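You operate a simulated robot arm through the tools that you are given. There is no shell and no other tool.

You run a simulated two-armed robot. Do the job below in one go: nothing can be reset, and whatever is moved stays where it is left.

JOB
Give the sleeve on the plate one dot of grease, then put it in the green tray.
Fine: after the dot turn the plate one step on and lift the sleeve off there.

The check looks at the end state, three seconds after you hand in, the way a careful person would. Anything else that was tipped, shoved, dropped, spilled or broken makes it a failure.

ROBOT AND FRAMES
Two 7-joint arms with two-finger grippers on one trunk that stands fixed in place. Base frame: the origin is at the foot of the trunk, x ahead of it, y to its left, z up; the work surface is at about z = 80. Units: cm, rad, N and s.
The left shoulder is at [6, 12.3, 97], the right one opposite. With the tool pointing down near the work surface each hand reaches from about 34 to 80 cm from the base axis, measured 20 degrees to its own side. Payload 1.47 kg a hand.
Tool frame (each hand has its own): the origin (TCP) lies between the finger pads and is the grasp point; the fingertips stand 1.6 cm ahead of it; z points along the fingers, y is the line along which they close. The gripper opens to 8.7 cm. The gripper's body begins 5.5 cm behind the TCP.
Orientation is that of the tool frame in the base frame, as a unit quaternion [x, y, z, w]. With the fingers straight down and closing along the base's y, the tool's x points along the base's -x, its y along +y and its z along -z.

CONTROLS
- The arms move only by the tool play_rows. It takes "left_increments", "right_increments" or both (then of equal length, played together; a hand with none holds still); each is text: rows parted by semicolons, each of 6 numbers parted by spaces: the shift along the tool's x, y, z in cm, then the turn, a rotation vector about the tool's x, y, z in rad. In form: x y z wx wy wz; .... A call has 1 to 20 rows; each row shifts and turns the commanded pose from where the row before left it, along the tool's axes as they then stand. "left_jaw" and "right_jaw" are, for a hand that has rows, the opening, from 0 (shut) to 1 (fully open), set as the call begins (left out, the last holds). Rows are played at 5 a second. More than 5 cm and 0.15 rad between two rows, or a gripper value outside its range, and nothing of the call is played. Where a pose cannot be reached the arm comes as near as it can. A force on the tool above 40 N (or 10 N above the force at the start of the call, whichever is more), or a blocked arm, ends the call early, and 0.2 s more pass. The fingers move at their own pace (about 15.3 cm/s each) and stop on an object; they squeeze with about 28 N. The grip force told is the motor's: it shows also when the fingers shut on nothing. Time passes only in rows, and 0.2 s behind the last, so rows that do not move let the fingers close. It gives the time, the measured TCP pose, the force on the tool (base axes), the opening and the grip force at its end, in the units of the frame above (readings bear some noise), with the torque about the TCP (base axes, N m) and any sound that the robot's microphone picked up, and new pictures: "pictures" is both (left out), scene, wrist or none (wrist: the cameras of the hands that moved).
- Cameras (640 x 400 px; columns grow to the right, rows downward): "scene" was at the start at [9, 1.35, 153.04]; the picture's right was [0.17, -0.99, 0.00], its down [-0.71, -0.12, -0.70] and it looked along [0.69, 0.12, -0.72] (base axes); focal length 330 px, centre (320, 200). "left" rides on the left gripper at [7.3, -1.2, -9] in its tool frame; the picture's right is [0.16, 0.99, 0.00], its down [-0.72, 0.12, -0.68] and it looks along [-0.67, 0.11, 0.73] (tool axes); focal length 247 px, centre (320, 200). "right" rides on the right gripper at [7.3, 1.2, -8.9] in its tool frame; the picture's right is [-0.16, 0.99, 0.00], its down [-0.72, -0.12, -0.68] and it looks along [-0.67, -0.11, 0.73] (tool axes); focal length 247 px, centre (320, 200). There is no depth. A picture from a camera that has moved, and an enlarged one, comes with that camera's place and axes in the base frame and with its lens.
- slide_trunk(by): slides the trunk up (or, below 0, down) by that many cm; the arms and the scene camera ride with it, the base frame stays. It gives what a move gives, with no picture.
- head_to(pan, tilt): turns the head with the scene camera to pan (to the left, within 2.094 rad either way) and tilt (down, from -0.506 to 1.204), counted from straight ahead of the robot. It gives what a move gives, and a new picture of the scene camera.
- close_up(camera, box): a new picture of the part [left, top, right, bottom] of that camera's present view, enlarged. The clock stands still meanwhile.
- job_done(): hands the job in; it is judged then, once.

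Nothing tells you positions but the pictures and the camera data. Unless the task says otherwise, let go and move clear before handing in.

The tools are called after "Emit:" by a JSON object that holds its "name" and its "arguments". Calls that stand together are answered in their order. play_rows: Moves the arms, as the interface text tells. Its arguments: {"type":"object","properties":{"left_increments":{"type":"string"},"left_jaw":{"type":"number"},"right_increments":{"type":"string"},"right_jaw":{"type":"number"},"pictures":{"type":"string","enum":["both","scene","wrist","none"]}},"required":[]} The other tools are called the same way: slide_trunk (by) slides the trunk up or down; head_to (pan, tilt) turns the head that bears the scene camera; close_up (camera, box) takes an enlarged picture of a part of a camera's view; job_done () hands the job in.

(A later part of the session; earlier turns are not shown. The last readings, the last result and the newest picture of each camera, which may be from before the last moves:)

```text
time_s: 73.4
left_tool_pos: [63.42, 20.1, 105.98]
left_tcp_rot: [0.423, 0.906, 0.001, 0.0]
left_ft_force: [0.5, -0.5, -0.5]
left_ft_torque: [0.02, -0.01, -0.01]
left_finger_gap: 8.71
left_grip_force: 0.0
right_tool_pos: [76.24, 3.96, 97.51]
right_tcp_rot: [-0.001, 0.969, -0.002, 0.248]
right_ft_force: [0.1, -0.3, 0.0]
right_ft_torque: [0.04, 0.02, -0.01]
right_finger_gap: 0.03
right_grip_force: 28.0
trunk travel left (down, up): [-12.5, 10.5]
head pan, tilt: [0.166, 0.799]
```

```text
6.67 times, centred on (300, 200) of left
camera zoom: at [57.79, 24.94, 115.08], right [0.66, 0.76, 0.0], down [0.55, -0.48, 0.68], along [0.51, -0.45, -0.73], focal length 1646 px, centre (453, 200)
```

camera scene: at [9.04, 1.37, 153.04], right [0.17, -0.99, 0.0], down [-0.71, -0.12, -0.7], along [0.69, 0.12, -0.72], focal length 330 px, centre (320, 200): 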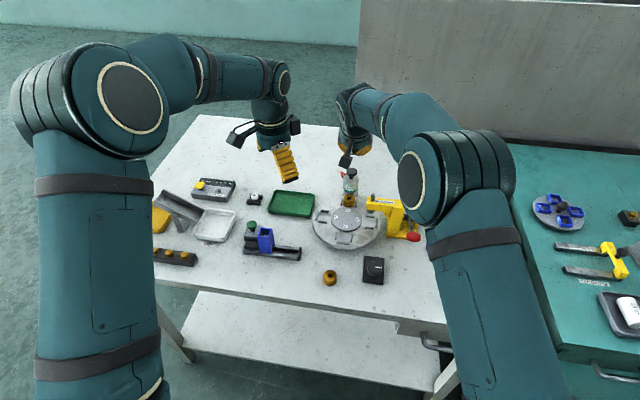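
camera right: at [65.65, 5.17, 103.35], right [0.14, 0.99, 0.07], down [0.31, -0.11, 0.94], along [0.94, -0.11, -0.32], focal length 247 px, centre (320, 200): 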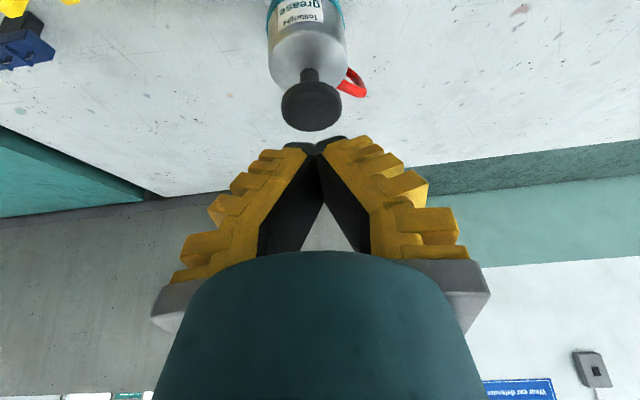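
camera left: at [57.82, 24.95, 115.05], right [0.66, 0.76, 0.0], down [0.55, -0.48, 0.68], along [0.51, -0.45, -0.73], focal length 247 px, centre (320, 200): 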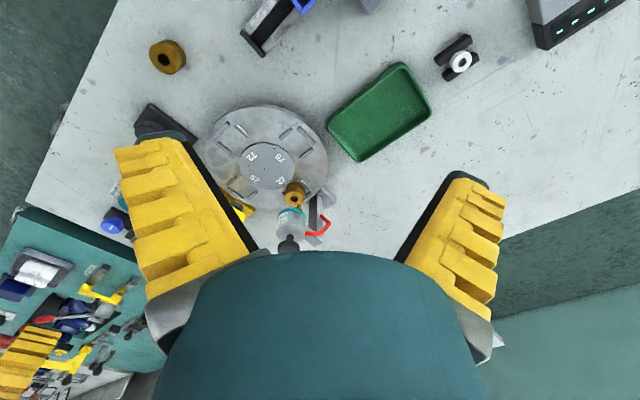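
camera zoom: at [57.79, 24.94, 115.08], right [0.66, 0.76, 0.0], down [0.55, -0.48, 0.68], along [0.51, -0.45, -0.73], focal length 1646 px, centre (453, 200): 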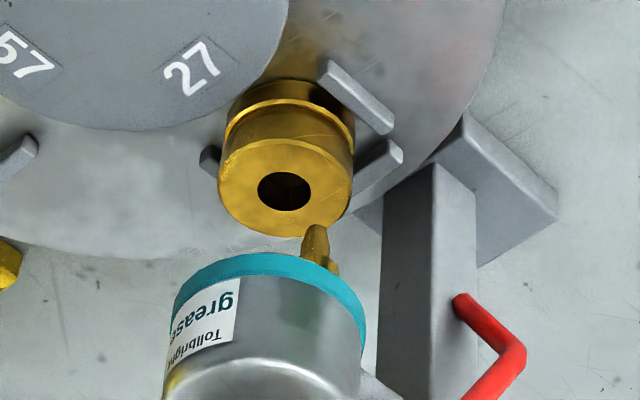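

Emit:
{"name": "play_rows", "arguments": {"right_increments": "0.072 0 0.132 0 0 0; 0.072 0 0.132 0 0 0; 0 0 0 0 0 0", "pictures": "none"}}

Emit:
{"name": "close_up", "arguments": {"camera": "left", "box": [270, 170, 330, 230]}}

```text
time_s: 74.2
left_tool_pos: [63.44, 19.98, 106.09]
left_tcp_rot: [0.422, 0.907, 0.0, 0.0]
left_ft_force: [-0.5, -0.5, 0.4]
left_ft_torque: [0.0, 0.01, 0.0]
left_finger_gap: 8.71
left_grip_force: 0.0
right_tool_pos: [76.28, 4.02, 97.06]
right_tcp_rot: [-0.001, 0.969, 0.0, 0.248]
right_ft_force: [0.3, -0.5, 1.6]
right_ft_torque: [-0.03, 0.01, -0.01]
right_finger_gap: 0.59
right_grip_force: 28.0
trunk travel left (down, up): [-12.5, 10.5]
head pan, tilt: [0.166, 0.799]
```

```text
6.67 times, centred on (300, 200) of left
camera zoom: at [57.79, 24.94, 115.09], right [0.66, 0.76, 0.0], down [0.55, -0.48, 0.68], along [0.51, -0.45, -0.73], focal length 1646 px, centre (453, 200)
```

zoom: 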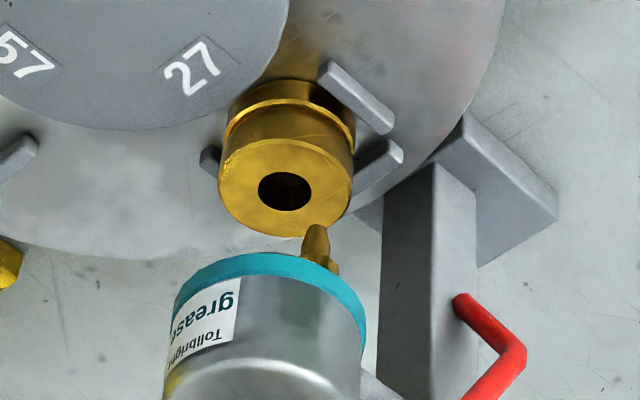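

Emit:
{"name": "close_up", "arguments": {"camera": "right", "box": [250, 60, 390, 180]}}

Emit:
{"name": "close_up", "arguments": {"camera": "scene", "box": [325, 140, 385, 205]}}

Emit:
{"name": "close_up", "arguments": {"camera": "left", "box": [240, 180, 340, 260]}}

```text
3.33 times, centred on (320, 120) of right
camera zoom: at [65.63, 5.12, 101.43], right [0.14, 0.99, 0.07], down [0.31, -0.11, 0.94], along [0.94, -0.11, -0.32], focal length 823 px, centre (320, 467)
```

zoom: 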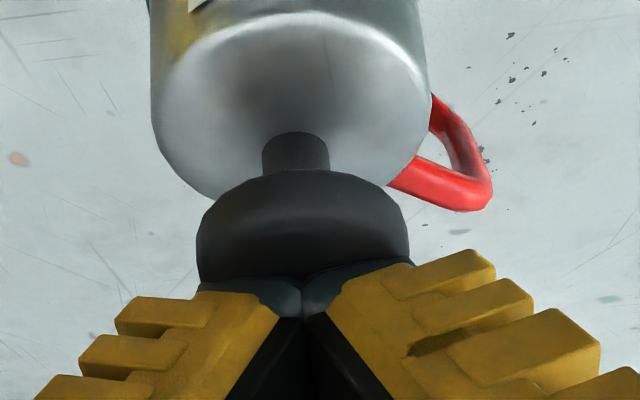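

```text
6.15 times, centred on (355, 172) of scene
camera zoom: at [8.99, 1.35, 153.04], right [0.17, -0.99, 0.0], down [-0.71, -0.12, -0.7], along [0.69, 0.12, -0.72], focal length 2032 px, centre (105, 369)
```

zoom: 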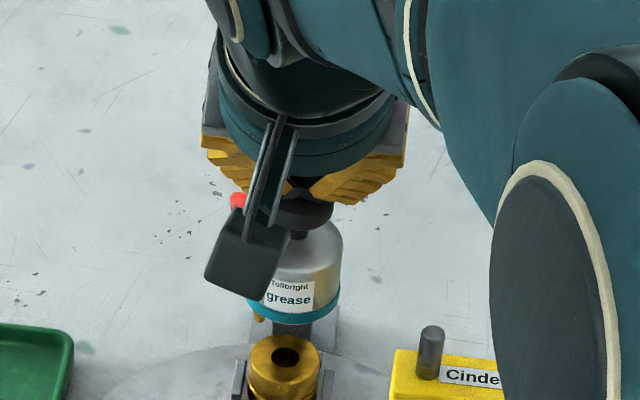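

```text
5.00 times, centred on (290, 220) of left
camera zoom: at [57.79, 24.94, 115.09], right [0.66, 0.76, 0.0], down [0.55, -0.48, 0.68], along [0.51, -0.45, -0.73], focal length 1235 px, centre (470, 100)
```

zoom: 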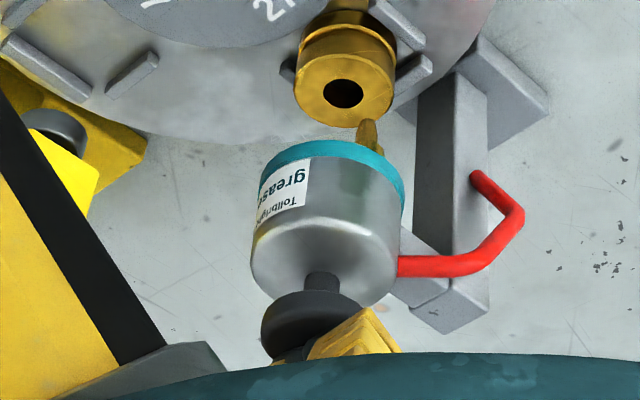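

The plunger is starting to move down under light force (its visible stem is getting shorter). I'll continue pressing slowly and watch for the dot.

Emit:
{"name": "play_rows", "arguments": {"right_increments": "0.072 0 0.132 0 0 0; 0.072 0 0.132 0 0 0; 0 0 0 0 0 0", "pictures": "none"}}

Emit:
{"name": "close_up", "arguments": {"camera": "left", "box": [270, 170, 330, 230]}}

Emit:
{"name": "close_up", "arguments": {"camera": "right", "box": [250, 60, 390, 180]}}

```text
time_s: 75.0
left_tool_pos: [63.45, 20.08, 106.12]
left_tcp_rot: [0.423, 0.906, 0.0, 0.0]
left_ft_force: [0.4, 0.6, 0.1]
left_ft_torque: [-0.02, 0.0, -0.01]
left_finger_gap: 8.71
left_grip_force: 0.0
right_tool_pos: [76.27, 3.98, 96.94]
right_tcp_rot: [0.0, 0.969, -0.001, 0.247]
right_ft_force: [1.2, 1.0, 2.4]
right_ft_torque: [0.02, 0.01, -0.03]
right_finger_gap: 0.61
right_grip_force: 28.6
trunk travel left (down, up): [-12.5, 10.5]
head pan, tilt: [0.166, 0.799]
```

```text
6.67 times, centred on (300, 200) of left
camera zoom: at [57.78, 24.94, 115.09], right [0.66, 0.76, 0.0], down [0.55, -0.48, 0.68], along [0.51, -0.45, -0.73], focal length 1646 px, centre (453, 200)
```

zoom: 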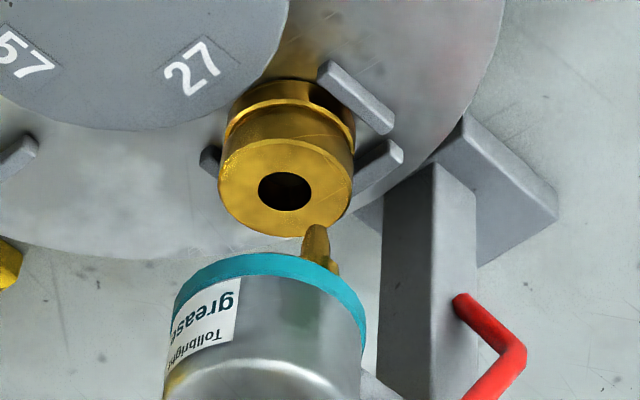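

```text
3.33 times, centred on (320, 120) of right
camera zoom: at [65.56, 5.13, 101.16], right [0.14, 0.99, 0.07], down [0.31, -0.11, 0.94], along [0.94, -0.11, -0.32], focal length 823 px, centre (320, 467)
```

zoom: 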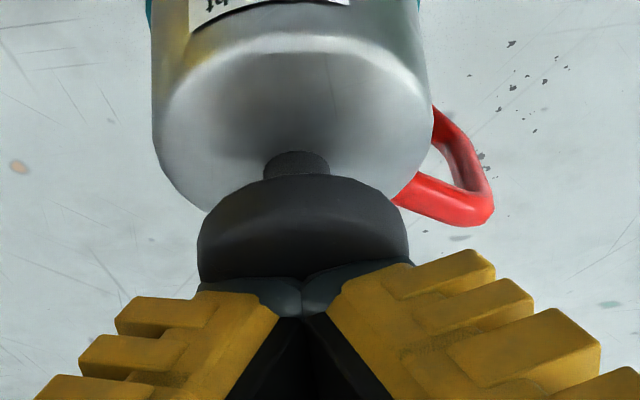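

Emit:
{"name": "play_rows", "arguments": {"right_increments": "0.072 0 0.132 0 0 0; 0.072 0 0.132 0 0 0; 0 0 0 0 0 0", "pictures": "none"}}

Emit:
{"name": "close_up", "arguments": {"camera": "left", "box": [270, 170, 330, 230]}}

Emit:
{"name": "close_up", "arguments": {"camera": "right", "box": [250, 60, 390, 180]}}

```text
time_s: 75.8
left_tool_pos: [63.46, 20.15, 106.1]
left_tcp_rot: [0.422, 0.906, 0.001, 0.0]
left_ft_force: [1.2, -0.1, 0.7]
left_ft_torque: [-0.02, 0.0, 0.03]
left_finger_gap: 8.69
left_grip_force: 0.1
right_tool_pos: [76.28, 3.81, 96.74]
right_tcp_rot: [-0.001, 0.969, -0.001, 0.248]
right_ft_force: [0.0, 0.8, 3.3]
right_ft_torque: [0.01, -0.01, 0.01]
right_finger_gap: 0.59
right_grip_force: 27.6
trunk travel left (down, up): [-12.5, 10.5]
head pan, tilt: [0.166, 0.799]
```

```text
6.67 times, centred on (300, 200) of left
camera zoom: at [57.78, 24.94, 115.09], right [0.66, 0.76, 0.0], down [0.55, -0.48, 0.68], along [0.51, -0.45, -0.73], focal length 1646 px, centre (453, 200)
```

zoom: 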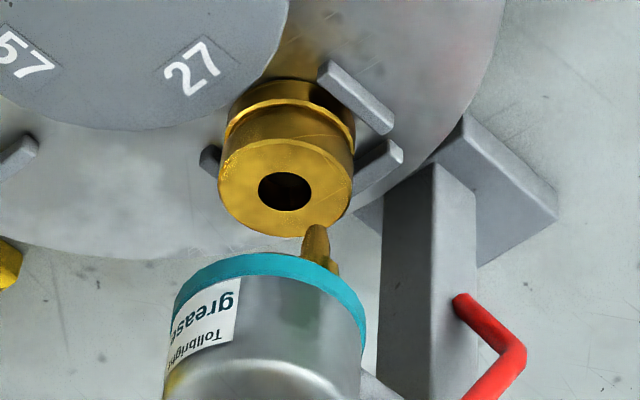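

```text
3.33 times, centred on (320, 120) of right
camera zoom: at [65.55, 5.08, 100.94], right [0.14, 0.99, 0.07], down [0.31, -0.11, 0.94], along [0.94, -0.11, -0.32], focal length 823 px, centre (320, 467)
```

zoom: 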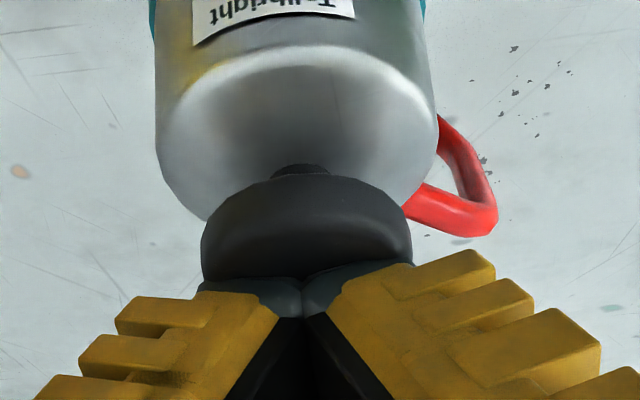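

Emit:
{"name": "play_rows", "arguments": {"right_increments": "0.072 0 0.132 0 0 0; 0.072 0 0.132 0 0 0; 0 0 0 0 0 0", "pictures": "none"}}

Emit:
{"name": "close_up", "arguments": {"camera": "left", "box": [270, 170, 330, 230]}}

Emit:
{"name": "close_up", "arguments": {"camera": "right", "box": [250, 60, 390, 180]}}

```text
time_s: 76.6
left_tool_pos: [63.39, 20.1, 106.09]
left_tcp_rot: [0.423, 0.906, -0.001, 0.0]
left_ft_force: [-0.6, 0.8, -0.2]
left_ft_torque: [0.0, -0.03, 0.01]
left_finger_gap: 8.68
left_grip_force: 0.1
right_tool_pos: [76.21, 4.04, 96.35]
right_tcp_rot: [-0.001, 0.969, -0.001, 0.247]
right_ft_force: [-0.1, -2.3, 3.9]
right_ft_torque: [-0.02, 0.04, 0.02]
right_finger_gap: 0.6
right_grip_force: 28.5
trunk travel left (down, up): [-12.5, 10.5]
head pan, tilt: [0.166, 0.799]
heard: click
```

```text
6.67 times, centred on (300, 200) of left
camera zoom: at [57.77, 24.93, 115.1], right [0.66, 0.76, 0.0], down [0.55, -0.48, 0.68], along [0.51, -0.45, -0.73], focal length 1646 px, centre (453, 200)
```

zoom: 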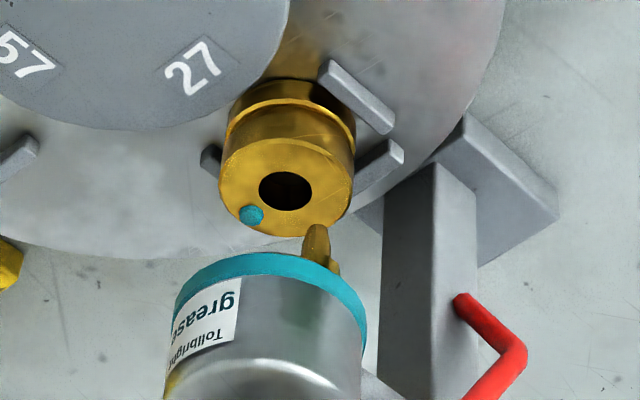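

```text
3.33 times, centred on (320, 120) of right
camera zoom: at [65.53, 5.1, 100.64], right [0.14, 0.99, 0.07], down [0.31, -0.11, 0.94], along [0.94, -0.11, -0.32], focal length 823 px, centre (320, 467)
```

zoom: 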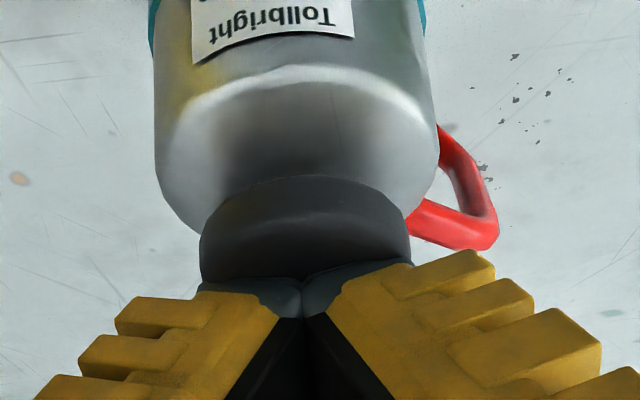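

Click heard and one teal dot is now on the sleeve's top face. I'll lift the hand cleanly straight off the plunger.

Emit:
{"name": "play_rows", "arguments": {"right_increments": "-0.24 0 -0.439 0 0 0; -0.48 0 -0.877 0 0 0; -0.72 0 -1.316 0 0 0; -0.96 0 -1.754 0 0 0; -0.96 0 -1.754 0 0 0; 0 0 0 0 0 0", "pictures": "wrist"}}

Emit:
{"name": "close_up", "arguments": {"camera": "left", "box": [270, 170, 330, 230]}}

Emit:
{"name": "close_up", "arguments": {"camera": "scene", "box": [325, 160, 375, 210]}}

```text
time_s: 78.0
left_tool_pos: [63.37, 20.24, 105.99]
left_tcp_rot: [0.423, 0.906, 0.0, 0.0]
left_ft_force: [-0.4, 0.3, 0.4]
left_ft_torque: [0.02, 0.0, -0.02]
left_finger_gap: 8.69
left_grip_force: 0.1
right_tool_pos: [76.4, 3.86, 103.07]
right_tcp_rot: [-0.002, 0.969, 0.0, 0.248]
right_ft_force: [0.0, 1.5, 0.0]
right_ft_torque: [0.02, -0.01, -0.04]
right_finger_gap: 0.02
right_grip_force: 28.4
trunk travel left (down, up): [-12.5, 10.5]
head pan, tilt: [0.166, 0.799]
camera right: at [65.68, 5.08, 107.32], right [0.14, 0.99, 0.07], down [0.31, -0.11, 0.94], along [0.94, -0.11, -0.32], focal length 247 px, centre (320, 200)
```

right: 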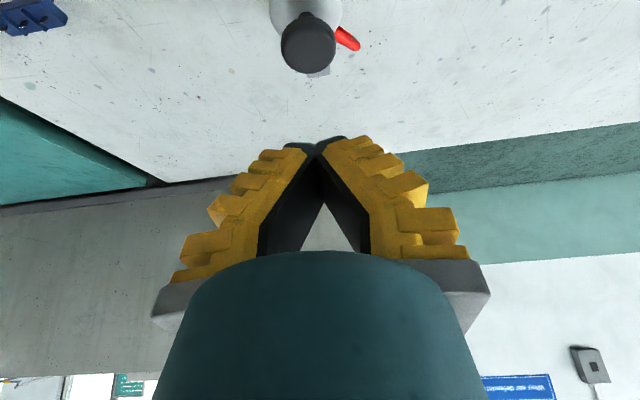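

```text
6.67 times, centred on (300, 200) of left
camera zoom: at [57.81, 24.95, 115.07], right [0.66, 0.76, 0.0], down [0.55, -0.48, 0.68], along [0.51, -0.45, -0.73], focal length 1646 px, centre (453, 200)
```

zoom: 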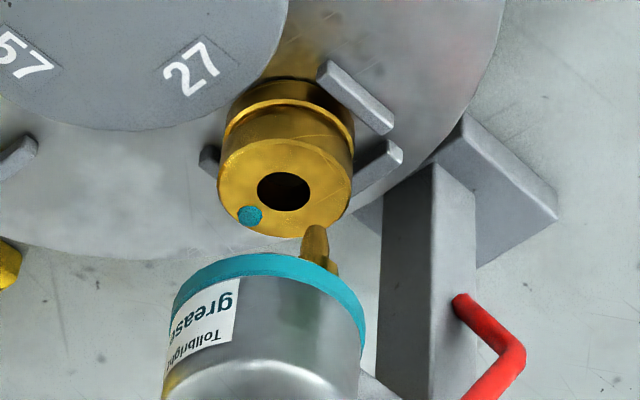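

```text
8.00 times, centred on (350, 185) of scene
camera zoom: at [9.02, 1.36, 153.04], right [0.17, -0.99, 0.0], down [-0.71, -0.12, -0.7], along [0.69, 0.12, -0.72], focal length 2641 px, centre (80, 320)
```

zoom: 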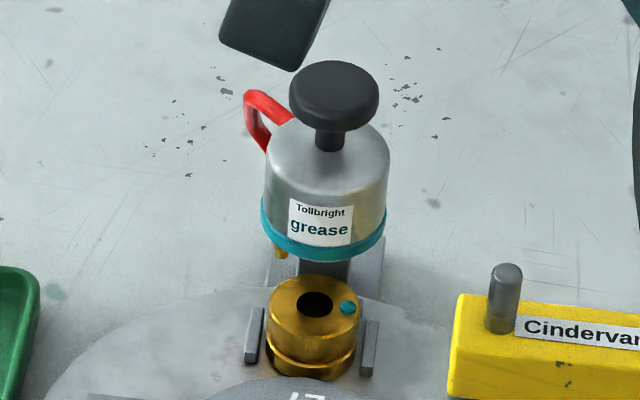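

Exactly one dot is on the sleeve and the plunger has sprung back. Next I'll bring the right hand back, level it, and return it above the black knob for the second step.

Emit:
{"name": "play_rows", "arguments": {"right_increments": "2.05 -2.78 -2.26 0 0 0; 2.05 -2.78 -2.26 0 0 0; 2.05 -2.78 -2.26 0 0 0; 2.05 -2.78 -2.26 0 0 0; 2.05 -2.78 -2.26 0 0 0; 0 0 0 0 0.1 0; 0 0 0 0 0.1 0; 0 0 0 0 0.1 0; 0 0 0 0 0.1 0; 0 0 0 0 0.1 0; 0 0 0 0 0 0", "pictures": "scene"}}

```text
time_s: 80.4
left_tool_pos: [63.22, 20.14, 106.17]
left_tcp_rot: [0.422, 0.907, -0.001, 0.001]
left_ft_force: [-0.7, -0.2, -0.1]
left_ft_torque: [0.0, 0.0, 0.02]
left_finger_gap: 8.69
left_grip_force: 0.1
right_tool_pos: [61.92, -9.88, 108.36]
right_tcp_rot: [-0.001, 1.0, -0.001, 0.0]
right_ft_force: [0.2, -0.3, 0.1]
right_ft_torque: [-0.05, -0.03, -0.01]
right_finger_gap: 0.01
right_grip_force: 28.2
trunk travel left (down, up): [-12.5, 10.5]
head pan, tilt: [0.166, 0.799]
camera scene: at [8.95, 1.35, 153.05], right [0.17, -0.99, 0.0], down [-0.71, -0.12, -0.7], along [0.69, 0.12, -0.72], focal length 330 px, centre (320, 200)
```

scene: 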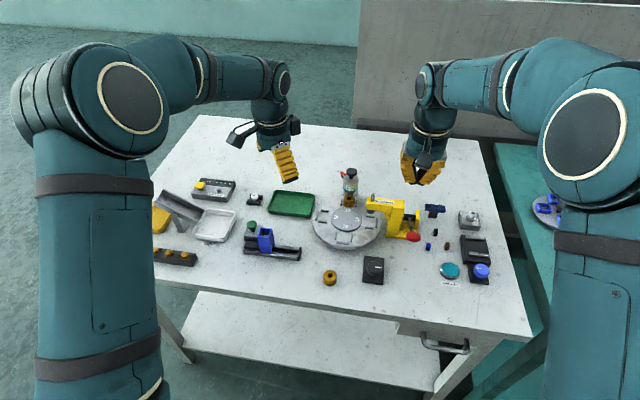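

Emit:
{"name": "play_rows", "arguments": {"right_increments": "1.735 1.35 3.25 0 0 0; 1.735 1.35 3.25 0 0 0; 1.735 1.35 3.25 0 0 0; 1.735 1.35 3.25 0 0 0; 0 0 0 0 0 0; 0 0 2.4 0 0 0; 0 0 2.4 0 0 0; 0 0 2.4 0 0 0; 0 0 0 0 0 0", "right_jaw": 0.75, "pictures": "both"}}

```text
time_s: 82.4
left_tool_pos: [63.34, 20.08, 106.06]
left_tcp_rot: [0.422, 0.907, 0.0, 0.0]
left_ft_force: [-0.2, 0.3, 1.2]
left_ft_torque: [-0.01, 0.0, 0.0]
left_finger_gap: 8.71
left_grip_force: 0.0
right_tool_pos: [55.01, -4.51, 87.96]
right_tcp_rot: [-0.001, 1.0, -0.001, 0.0]
right_ft_force: [0.2, -0.3, 1.0]
right_ft_torque: [-0.02, 0.04, 0.04]
right_finger_gap: 6.92
right_grip_force: 2.8
trunk travel left (down, up): [-12.5, 10.5]
head pan, tilt: [0.166, 0.799]
camera scene: at [8.95, 1.35, 153.05], right [0.17, -0.99, 0.0], down [-0.71, -0.12, -0.7], along [0.69, 0.12, -0.72], focal length 330 px, centre (320, 200)
camera right: at [47.7, -3.4, 96.69], right [0.16, 0.99, 0.0], down [0.72, -0.11, 0.68], along [0.67, -0.11, -0.73], focal length 247 px, centre (320, 200)
```

scene: 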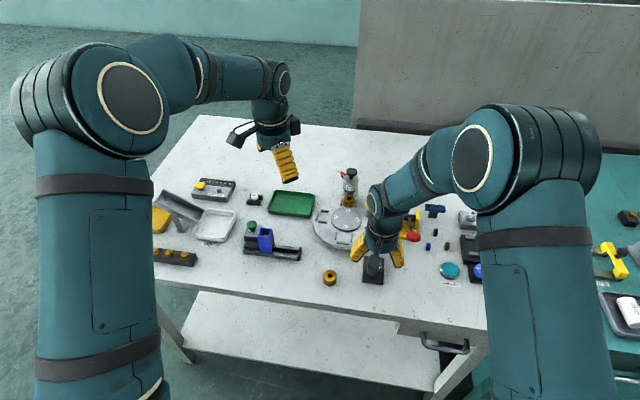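
right: 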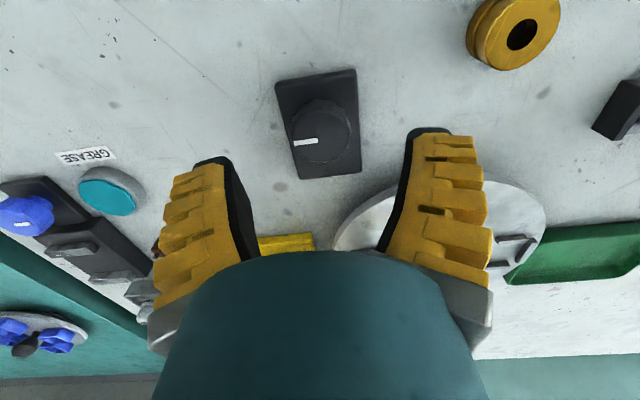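

Emit:
{"name": "play_rows", "arguments": {"right_increments": "0 0 2 0 0 0; 0 0 1.6 0 0 0; 0 0 1.1 0 0 0; 0 0 0 0 0 0", "pictures": "none"}}

Emit:
{"name": "play_rows", "arguments": {"right_increments": "0 0 0 0 0 0; 0 0 0 0 0 0; 0 0 0 0 0 0", "right_jaw": 0.25, "pictures": "wrist"}}

```text
time_s: 83.4
left_tool_pos: [63.43, 20.18, 106.03]
left_tcp_rot: [0.422, 0.907, 0.0, 0.0]
left_ft_force: [-0.4, 0.2, 0.4]
left_ft_torque: [-0.03, -0.03, -0.04]
left_finger_gap: 8.73
left_grip_force: 0.0
right_tool_pos: [54.97, -4.47, 83.3]
right_tcp_rot: [-0.001, 1.0, -0.001, 0.001]
right_ft_force: [-0.5, 0.1, 0.0]
right_ft_torque: [0.04, 0.0, 0.02]
right_finger_gap: 6.9
right_grip_force: 3.3
trunk travel left (down, up): [-12.5, 10.5]
head pan, tilt: [0.166, 0.799]
```

```text
time_s: 84.2
left_tool_pos: [63.45, 20.01, 106.06]
left_tcp_rot: [0.422, 0.906, 0.0, 0.0]
left_ft_force: [-0.7, -0.4, -0.8]
left_ft_torque: [0.01, 0.0, 0.0]
left_finger_gap: 8.71
left_grip_force: 0.0
right_tool_pos: [55.02, -4.5, 83.34]
right_tcp_rot: [-0.001, 1.0, 0.0, 0.0]
right_ft_force: [0.3, -2.5, 2.1]
right_ft_torque: [0.01, 0.1, -0.03]
right_finger_gap: 3.01
right_grip_force: 30.0
trunk travel left (down, up): [-12.5, 10.5]
head pan, tilt: [0.166, 0.799]
camera right: at [47.66, -3.34, 92.2], right [0.16, 0.99, 0.0], down [0.72, -0.11, 0.68], along [0.67, -0.11, -0.73], focal length 247 px, centre (320, 200)
```

right: 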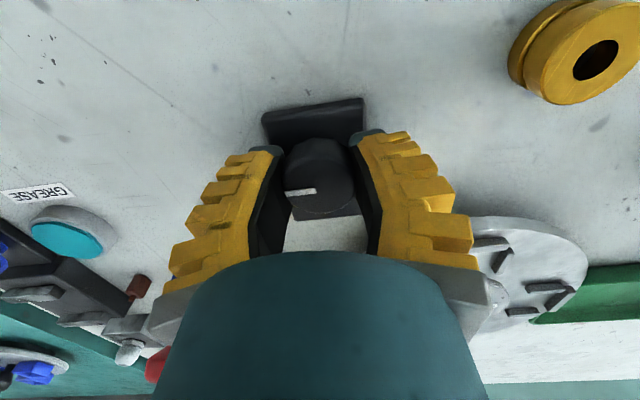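

Emit:
{"name": "play_rows", "arguments": {"right_increments": "0 0 0 0 0 -0.08; 0 0 0 0 0 -0.1; 0 0 0 0 0 -0.1; 0 0 0 0 0 -0.1; 0 0 0 0 0 -0.1; 0 0 0 0 0 -0.1; 0 0 0 0 0 -0.1; 0 0 0 0 0 -0.1; 0 0 0 0 0 0", "pictures": "none"}}

Emit:
{"name": "close_up", "arguments": {"camera": "left", "box": [190, 80, 350, 220]}}

```text
time_s: 86.2
left_tool_pos: [63.33, 20.15, 105.99]
left_tcp_rot: [0.423, 0.906, 0.0, 0.001]
left_ft_force: [-0.3, 0.1, -0.4]
left_ft_torque: [0.01, 0.01, 0.0]
left_finger_gap: 8.7
left_grip_force: 0.0
right_tool_pos: [54.98, -4.48, 83.31]
right_tcp_rot: [-0.382, 0.924, -0.001, -0.001]
right_ft_force: [5.1, 2.8, -1.6]
right_ft_torque: [0.07, -0.03, 0.01]
right_finger_gap: 2.92
right_grip_force: 30.1
trunk travel left (down, up): [-12.5, 10.5]
head pan, tilt: [0.166, 0.799]
```

```text
2.86 times, centred on (270, 150) of left
camera zoom: at [57.84, 24.97, 115.05], right [0.66, 0.76, 0.0], down [0.55, -0.48, 0.68], along [0.51, -0.45, -0.73], focal length 706 px, centre (463, 343)
```

zoom: 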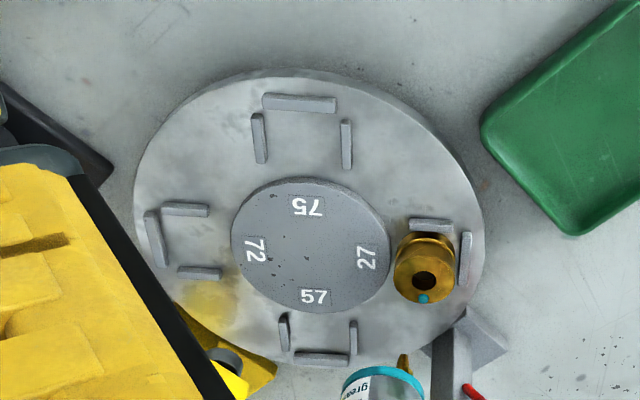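

Emit:
{"name": "play_rows", "arguments": {"right_increments": "0 0 0 0 0 -0.1; 0 0 0 0 0 -0.1; 0 0 0 0 0 -0.1; 0 0 0 0 0 -0.1; 0 0 0 0 0 -0.1; 0 0 0 0 0 -0.1; 0 0 0 0 0 -0.1; 0 0 0 0 0 -0.091; 0 0 0 0 0 0; 0 0 0 0 0 0", "pictures": "none"}}

Emit:
{"name": "close_up", "arguments": {"camera": "left", "box": [190, 80, 350, 220]}}

Emit:
{"name": "close_up", "arguments": {"camera": "scene", "box": [310, 190, 390, 255]}}

```text
time_s: 88.4
left_tool_pos: [63.44, 20.25, 106.04]
left_tcp_rot: [0.423, 0.906, -0.001, 0.001]
left_ft_force: [-0.4, 0.0, 0.2]
left_ft_torque: [0.01, 0.01, 0.01]
left_finger_gap: 8.71
left_grip_force: 0.2
right_tool_pos: [55.03, -4.56, 83.38]
right_tcp_rot: [0.709, -0.706, 0.002, 0.002]
right_ft_force: [-4.0, 11.9, -0.2]
right_ft_torque: [0.26, -0.04, 0.0]
right_finger_gap: 2.79
right_grip_force: 30.4
trunk travel left (down, up): [-12.5, 10.5]
head pan, tilt: [0.166, 0.799]
```

```text
2.86 times, centred on (270, 150) of left
camera zoom: at [57.76, 25.03, 115.08], right [0.66, 0.76, 0.0], down [0.55, -0.48, 0.68], along [0.51, -0.45, -0.73], focal length 706 px, centre (463, 343)
```

zoom: 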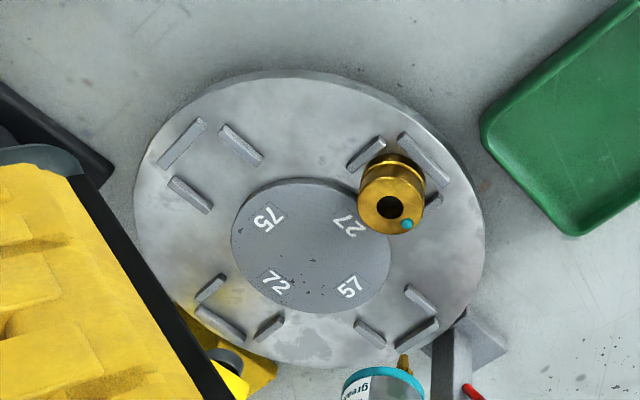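

```text
6.15 times, centred on (350, 222) of scene
camera zoom: at [8.96, 1.48, 153.04], right [0.17, -0.99, 0.0], down [-0.71, -0.12, -0.7], along [0.69, 0.11, -0.72], focal length 2032 px, centre (135, 62)
```

zoom: 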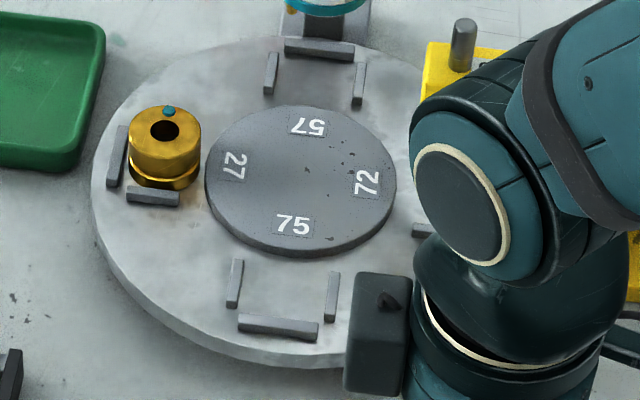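

The plate has moved one step on and the sleeve, with its dot facing up, now stands at the left station. I'll release the knob and take the right hand away.

Emit:
{"name": "play_rows", "arguments": {"right_increments": "0 0 0 0 0 0; 0 0 0 0 0 0; 0 0 -1 0 0 0; 0 0 -2 0 0 0; 0 0 -3 0 0 0; 0 0 -3 0 0 0; 0 0 -3 0 0 0; 0 0 0 0 0 0", "right_jaw": 0.55, "pictures": "none"}}

Emit:
{"name": "play_rows", "arguments": {"right_increments": "0 0 -1 0 0 0.1428; 0 0 -1 0 0 0.1428; 0 0 -1 0 0 0.1428; 0 0 -1 0 0 0.1428; 0 0 -1 0 0 0.1428; 0 0 -1 0 0 0.1428; 0 0 -1 0 0 0.1428; 0 0 -1 0 0 0.1428; 0 0 -1 0 0 0.1428; 0 0 -1 0 0 0.1428; 0 0 -1 0 0 0.1428; 0.3 -3 -2 0 0 0; 0.3 -3 -2 0 0 0; 0.3 -3 -2 0 0 0; 0.3 -3 -2 0 0 0; 0.3 -3 -2 0 0 0; 0 0 0 0 0 0", "pictures": "scene"}}

Emit:
{"name": "close_up", "arguments": {"camera": "scene", "box": [310, 190, 390, 255]}}

Emit:
{"name": "close_up", "arguments": {"camera": "left", "box": [250, 100, 330, 180]}}

Emit:
{"name": "close_up", "arguments": {"camera": "left", "box": [310, 40, 450, 180]}}

```text
time_s: 90.2
left_tool_pos: [63.52, 20.15, 106.05]
left_tcp_rot: [0.423, 0.906, 0.0, 0.0]
left_ft_force: [-0.1, 0.4, 0.1]
left_ft_torque: [0.0, 0.04, 0.02]
left_finger_gap: 8.67
left_grip_force: 0.0
right_tool_pos: [55.13, -4.7, 95.15]
right_tcp_rot: [0.708, -0.707, 0.001, 0.002]
right_ft_force: [0.3, 0.6, -0.3]
right_ft_torque: [0.0, -0.01, 0.03]
right_finger_gap: 5.32
right_grip_force: 3.3
trunk travel left (down, up): [-12.5, 10.5]
head pan, tilt: [0.166, 0.799]
```

```text
time_s: 93.8
left_tool_pos: [63.4, 20.25, 106.14]
left_tcp_rot: [0.423, 0.906, 0.0, 0.0]
left_ft_force: [0.2, 0.4, 0.5]
left_ft_torque: [0.0, 0.03, 0.02]
left_finger_gap: 8.69
left_grip_force: 0.0
right_tool_pos: [53.73, -19.82, 116.43]
right_tcp_rot: [-0.001, 1.0, -0.002, -0.001]
right_ft_force: [0.0, -0.6, -0.4]
right_ft_torque: [-0.01, -0.02, 0.03]
right_finger_gap: 5.33
right_grip_force: 3.7
trunk travel left (down, up): [-12.5, 10.5]
head pan, tilt: [0.166, 0.799]
camera scene: at [9.04, 1.4, 153.03], right [0.17, -0.99, 0.0], down [-0.71, -0.12, -0.7], along [0.69, 0.11, -0.72], focal length 330 px, centre (320, 200)
```

scene: 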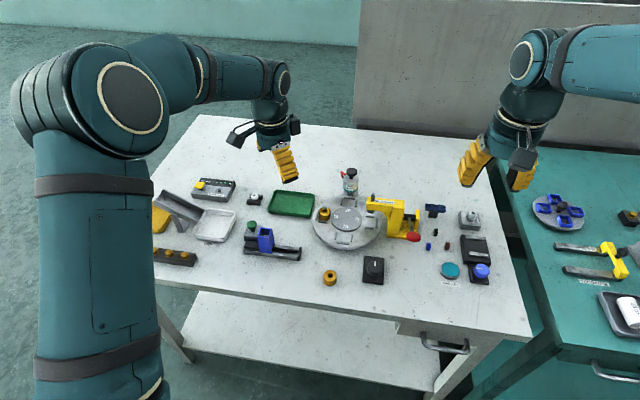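

```text
6.15 times, centred on (350, 222) of scene
camera zoom: at [9.04, 1.4, 153.03], right [0.17, -0.99, 0.0], down [-0.71, -0.12, -0.7], along [0.69, 0.11, -0.72], focal length 2032 px, centre (135, 62)
```

zoom: 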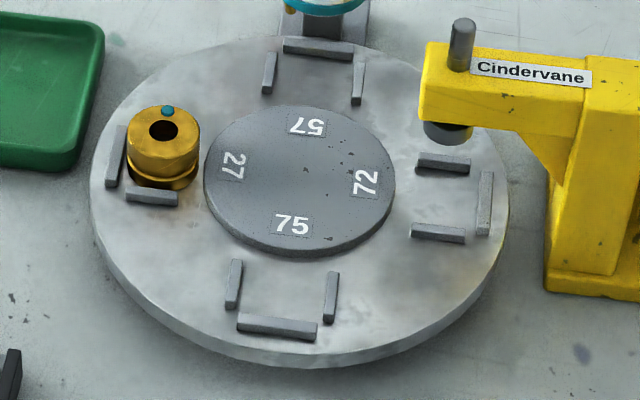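

```text
5.00 times, centred on (290, 140) of left
camera zoom: at [57.82, 24.98, 115.06], right [0.66, 0.76, 0.0], down [0.55, -0.48, 0.68], along [0.51, -0.45, -0.73], focal length 1235 px, centre (470, 500)
```

zoom: 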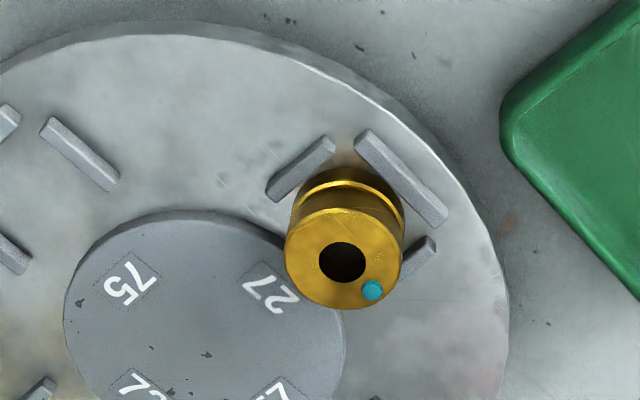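

```text
2.86 times, centred on (380, 110) of left
camera zoom: at [57.82, 24.98, 115.06], right [0.66, 0.76, 0.0], down [0.55, -0.48, 0.68], along [0.51, -0.45, -0.73], focal length 706 px, centre (149, 457)
```

zoom: 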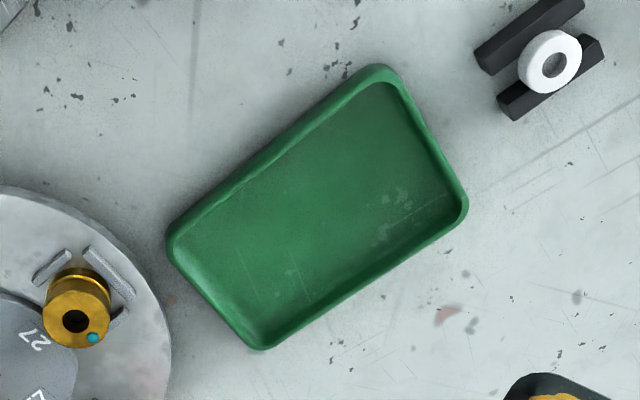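

The right hand is clear. The sleeve's top is at about [69.5, 10.2, 85.8] with the dot on its far side, so I'll grip with the left hand across y, above the guides. First I'll square the left hand and hover over it.

Emit:
{"name": "play_rows", "arguments": {"left_increments": "0 0 0 0 0 -0.1455; 0 0 0 0 0 -0.1455; 0 0 0 0 0 -0.1455; 0 0 0 0 0 -0.1455; 0 0 0 0 0 -0.1455; 0 0 0 0 0 -0.1455; -1.525 -2.5 2 0 0 0; -1.525 -2.5 2 0 0 0; -1.525 -2.5 2 0 0 0; -1.525 -2.5 2 0 0 0; 0 0 0 0 0 0; 0 0 0 0 0 0", "left_jaw": 0.62, "pictures": "both"}}

Emit:
{"name": "close_up", "arguments": {"camera": "left", "box": [250, 60, 390, 180]}}

```text
time_s: 96.4
left_tool_pos: [69.71, 10.05, 98.19]
left_tcp_rot: [0.001, 1.0, 0.0, 0.0]
left_ft_force: [-0.6, 0.5, -0.1]
left_ft_torque: [-0.01, -0.01, -0.03]
left_finger_gap: 5.9
left_grip_force: 4.4
right_tool_pos: [53.8, -19.89, 116.33]
right_tcp_rot: [-0.001, 1.0, 0.0, 0.001]
right_ft_force: [-0.1, 0.1, 0.1]
right_ft_torque: [-0.01, -0.01, -0.01]
right_finger_gap: 5.31
right_grip_force: 4.0
trunk travel left (down, up): [-12.5, 10.5]
head pan, tilt: [0.166, 0.799]
camera scene: at [9.04, 1.33, 153.04], right [0.17, -0.99, 0.0], down [-0.71, -0.12, -0.7], along [0.69, 0.12, -0.72], focal length 330 px, centre (320, 200)
camera left: at [62.26, 8.91, 107.22], right [-0.16, 0.99, 0.0], down [0.72, 0.12, 0.68], along [0.67, 0.11, -0.73], focal length 247 px, centre (320, 200)
```

scene: 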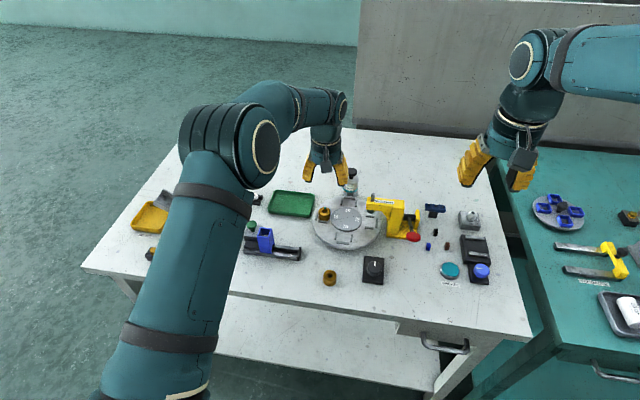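
left: 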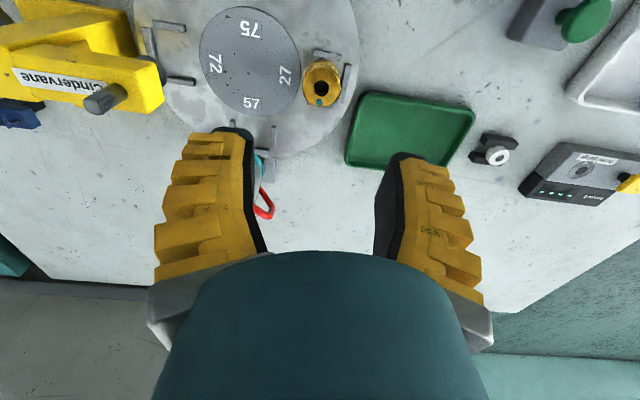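

```text
3.33 times, centred on (320, 120) of left
camera zoom: at [62.26, 8.91, 107.22], right [-0.16, 0.99, 0.0], down [0.72, 0.12, 0.68], along [0.67, 0.11, -0.73], focal length 823 px, centre (320, 467)
```

zoom: 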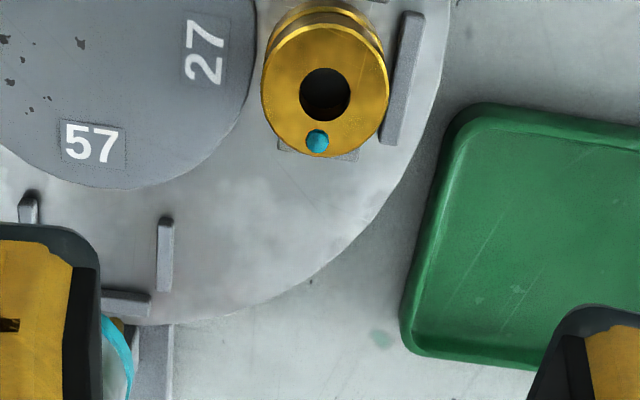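

Emit:
{"name": "play_rows", "arguments": {"left_increments": "0 0 3 0 0 0; 0 0 3 0 0 0; 0 0 2.5 0 0 0; 0 0 1.5 0 0 0; 0 0 0 0 0 0", "pictures": "wrist"}}

Emit:
{"name": "close_up", "arguments": {"camera": "left", "box": [230, 80, 410, 230]}}

Emit:
{"name": "close_up", "arguments": {"camera": "scene", "box": [300, 170, 370, 240]}}

```text
time_s: 97.6
left_tool_pos: [69.4, 10.29, 88.34]
left_tcp_rot: [0.0, 1.0, 0.0, 0.0]
left_ft_force: [0.3, -0.4, 0.5]
left_ft_torque: [-0.01, 0.02, -0.03]
left_finger_gap: 5.9
left_grip_force: 2.7
right_tool_pos: [53.72, -19.86, 116.27]
right_tcp_rot: [-0.001, 1.0, -0.001, 0.0]
right_ft_force: [-0.9, 0.2, -0.1]
right_ft_torque: [0.0, -0.01, -0.03]
right_finger_gap: 5.36
right_grip_force: 3.4
trunk travel left (down, up): [-12.5, 10.5]
head pan, tilt: [0.166, 0.799]
camera left: at [62.16, 9.06, 97.43], right [-0.16, 0.99, 0.0], down [0.72, 0.12, 0.68], along [0.67, 0.11, -0.73], focal length 247 px, centre (320, 200)
```

left: 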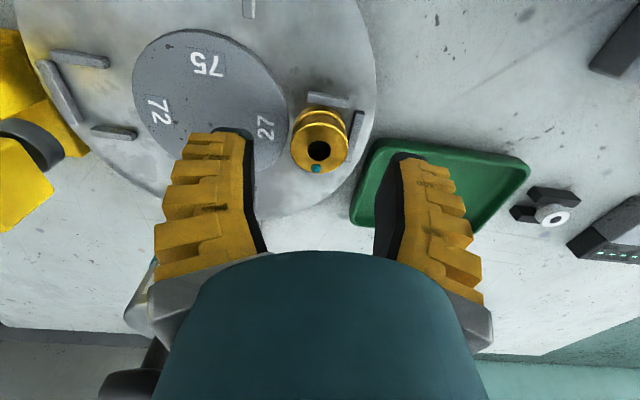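

```text
2.67 times, centred on (320, 155) of left
camera zoom: at [62.16, 9.06, 97.43], right [-0.16, 0.99, 0.0], down [0.72, 0.12, 0.68], along [0.67, 0.11, -0.73], focal length 659 px, centre (320, 320)
```

zoom: 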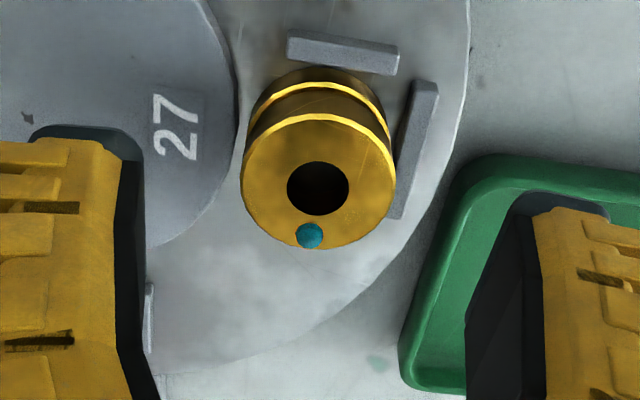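

```text
5.71 times, centred on (335, 205) of scene
camera zoom: at [9.01, 1.35, 153.04], right [0.17, -0.99, 0.0], down [-0.71, -0.12, -0.7], along [0.69, 0.12, -0.72], focal length 1887 px, centre (234, 171)
```

zoom: 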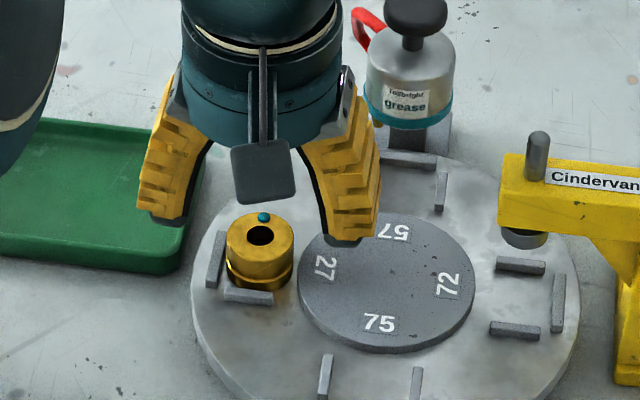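

The sleeve is centred between the fingers. I'll lower until the tips are just above the guides and hub, then close on the sleeve's upper body.

Emit:
{"name": "play_rows", "arguments": {"left_increments": "0 0 1.2 0 0 0; 0 0 0.9 0 0 0; 0 0 0 0 0 0", "pictures": "wrist"}}

Emit:
{"name": "close_up", "arguments": {"camera": "scene", "box": [300, 170, 370, 240]}}

Emit:
{"name": "close_up", "arguments": {"camera": "left", "box": [230, 100, 410, 250]}}

```text
time_s: 98.4
left_tool_pos: [69.59, 10.24, 86.09]
left_tcp_rot: [-0.001, 1.0, -0.001, 0.0]
left_ft_force: [0.1, -0.8, -0.4]
left_ft_torque: [0.0, 0.0, 0.0]
left_finger_gap: 5.9
left_grip_force: 3.6
right_tool_pos: [53.64, -19.7, 116.37]
right_tcp_rot: [0.0, 1.0, -0.001, 0.0]
right_ft_force: [0.2, -0.3, -0.5]
right_ft_torque: [-0.02, -0.02, -0.02]
right_finger_gap: 5.31
right_grip_force: 3.6
trunk travel left (down, up): [-12.5, 10.5]
head pan, tilt: [0.166, 0.799]
camera left: at [62.17, 9.02, 95.17], right [-0.16, 0.99, 0.0], down [0.72, 0.12, 0.68], along [0.67, 0.11, -0.73], focal length 247 px, centre (320, 200)
```

left: 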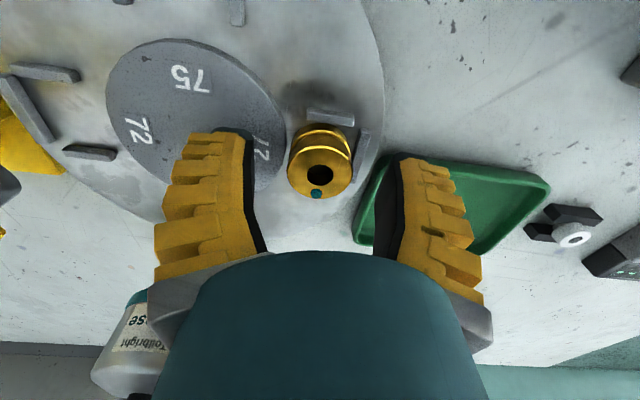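

```text
5.71 times, centred on (335, 205) of scene
camera zoom: at [9.0, 1.36, 153.04], right [0.17, -0.99, 0.0], down [-0.71, -0.12, -0.7], along [0.69, 0.12, -0.72], focal length 1887 px, centre (234, 171)
```

zoom: 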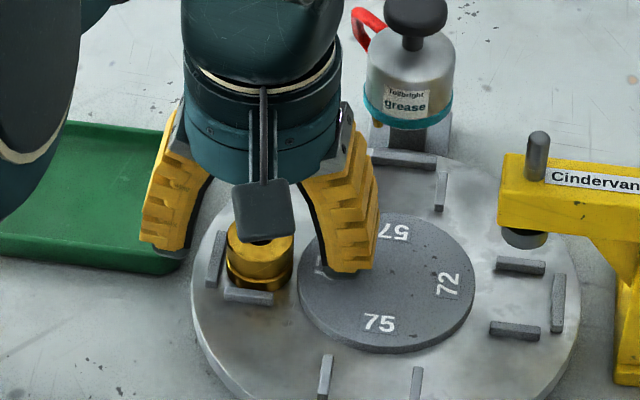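

```text
2.67 times, centred on (320, 175) of left
camera zoom: at [62.17, 9.02, 95.17], right [-0.16, 0.99, 0.0], down [0.72, 0.12, 0.68], along [0.67, 0.11, -0.73], focal length 659 px, centre (320, 267)
```

zoom: 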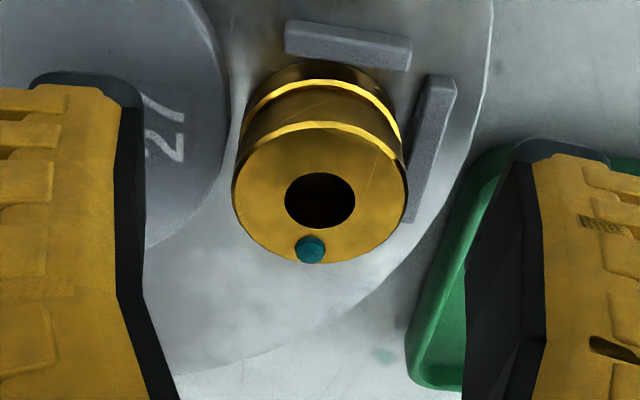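

Emit:
{"name": "play_rows", "arguments": {"left_increments": "0.25 0 0 0 0 0; 0 0 0 0 0 0", "pictures": "none"}}

Emit:
{"name": "play_rows", "arguments": {"left_increments": "0 0 0 0 0 0; 0 0 0 0 0 0; 0 0 0 0 0 0; 0 0 0 0 0 0", "left_jaw": 0.2, "pictures": "wrist"}}

Emit:
{"name": "close_up", "arguments": {"camera": "left", "box": [230, 100, 410, 250]}}

Emit:
{"name": "close_up", "arguments": {"camera": "scene", "box": [300, 170, 370, 240]}}

```text
time_s: 99.0
left_tool_pos: [69.2, 10.02, 86.2]
left_tcp_rot: [0.001, 1.0, -0.001, 0.0]
left_ft_force: [-0.1, 0.0, -0.3]
left_ft_torque: [0.02, 0.0, -0.02]
left_finger_gap: 5.89
left_grip_force: 3.7
right_tool_pos: [53.75, -19.83, 116.42]
right_tcp_rot: [-0.001, 1.0, -0.002, 0.0]
right_ft_force: [0.0, -0.3, 0.1]
right_ft_torque: [0.0, 0.05, 0.0]
right_finger_gap: 5.34
right_grip_force: 3.8
trunk travel left (down, up): [-12.5, 10.5]
head pan, tilt: [0.166, 0.799]
```

```text
time_s: 100.0
left_tool_pos: [69.32, 10.26, 86.21]
left_tcp_rot: [0.0, 1.0, 0.0, 0.002]
left_ft_force: [3.2, 1.7, 9.8]
left_ft_torque: [0.02, -0.24, 0.0]
left_finger_gap: 2.29
left_grip_force: 28.0
right_tool_pos: [53.65, -19.89, 116.45]
right_tcp_rot: [-0.001, 1.0, -0.002, 0.002]
right_ft_force: [-0.3, 0.2, 0.0]
right_ft_torque: [0.0, -0.03, -0.01]
right_finger_gap: 5.33
right_grip_force: 4.4
trunk travel left (down, up): [-12.5, 10.5]
head pan, tilt: [0.166, 0.799]
camera left: at [61.96, 8.99, 95.25], right [-0.16, 0.99, 0.0], down [0.72, 0.12, 0.68], along [0.67, 0.11, -0.73], focal length 247 px, centre (320, 200)
```

left: 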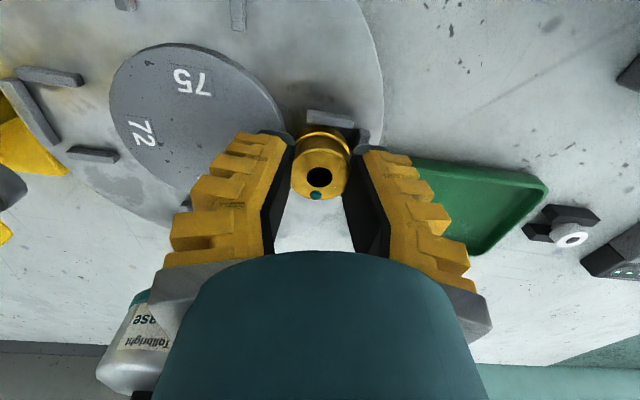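

```text
2.67 times, centred on (320, 175) of left
camera zoom: at [61.96, 8.99, 95.25], right [-0.16, 0.99, 0.0], down [0.72, 0.12, 0.68], along [0.67, 0.11, -0.73], focal length 659 px, centre (320, 267)
```

zoom: 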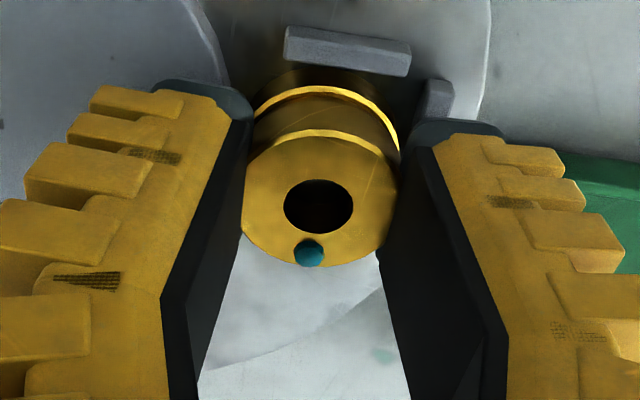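

```text
5.71 times, centred on (335, 205) of scene
camera zoom: at [8.92, 1.35, 153.05], right [0.17, -0.99, 0.0], down [-0.71, -0.12, -0.7], along [0.69, 0.12, -0.72], focal length 1887 px, centre (234, 171)
```

zoom: 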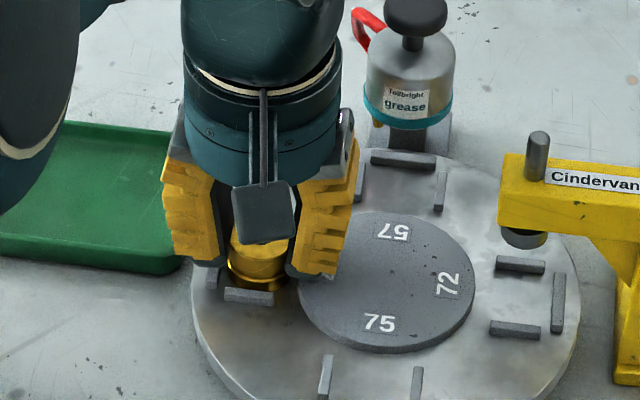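

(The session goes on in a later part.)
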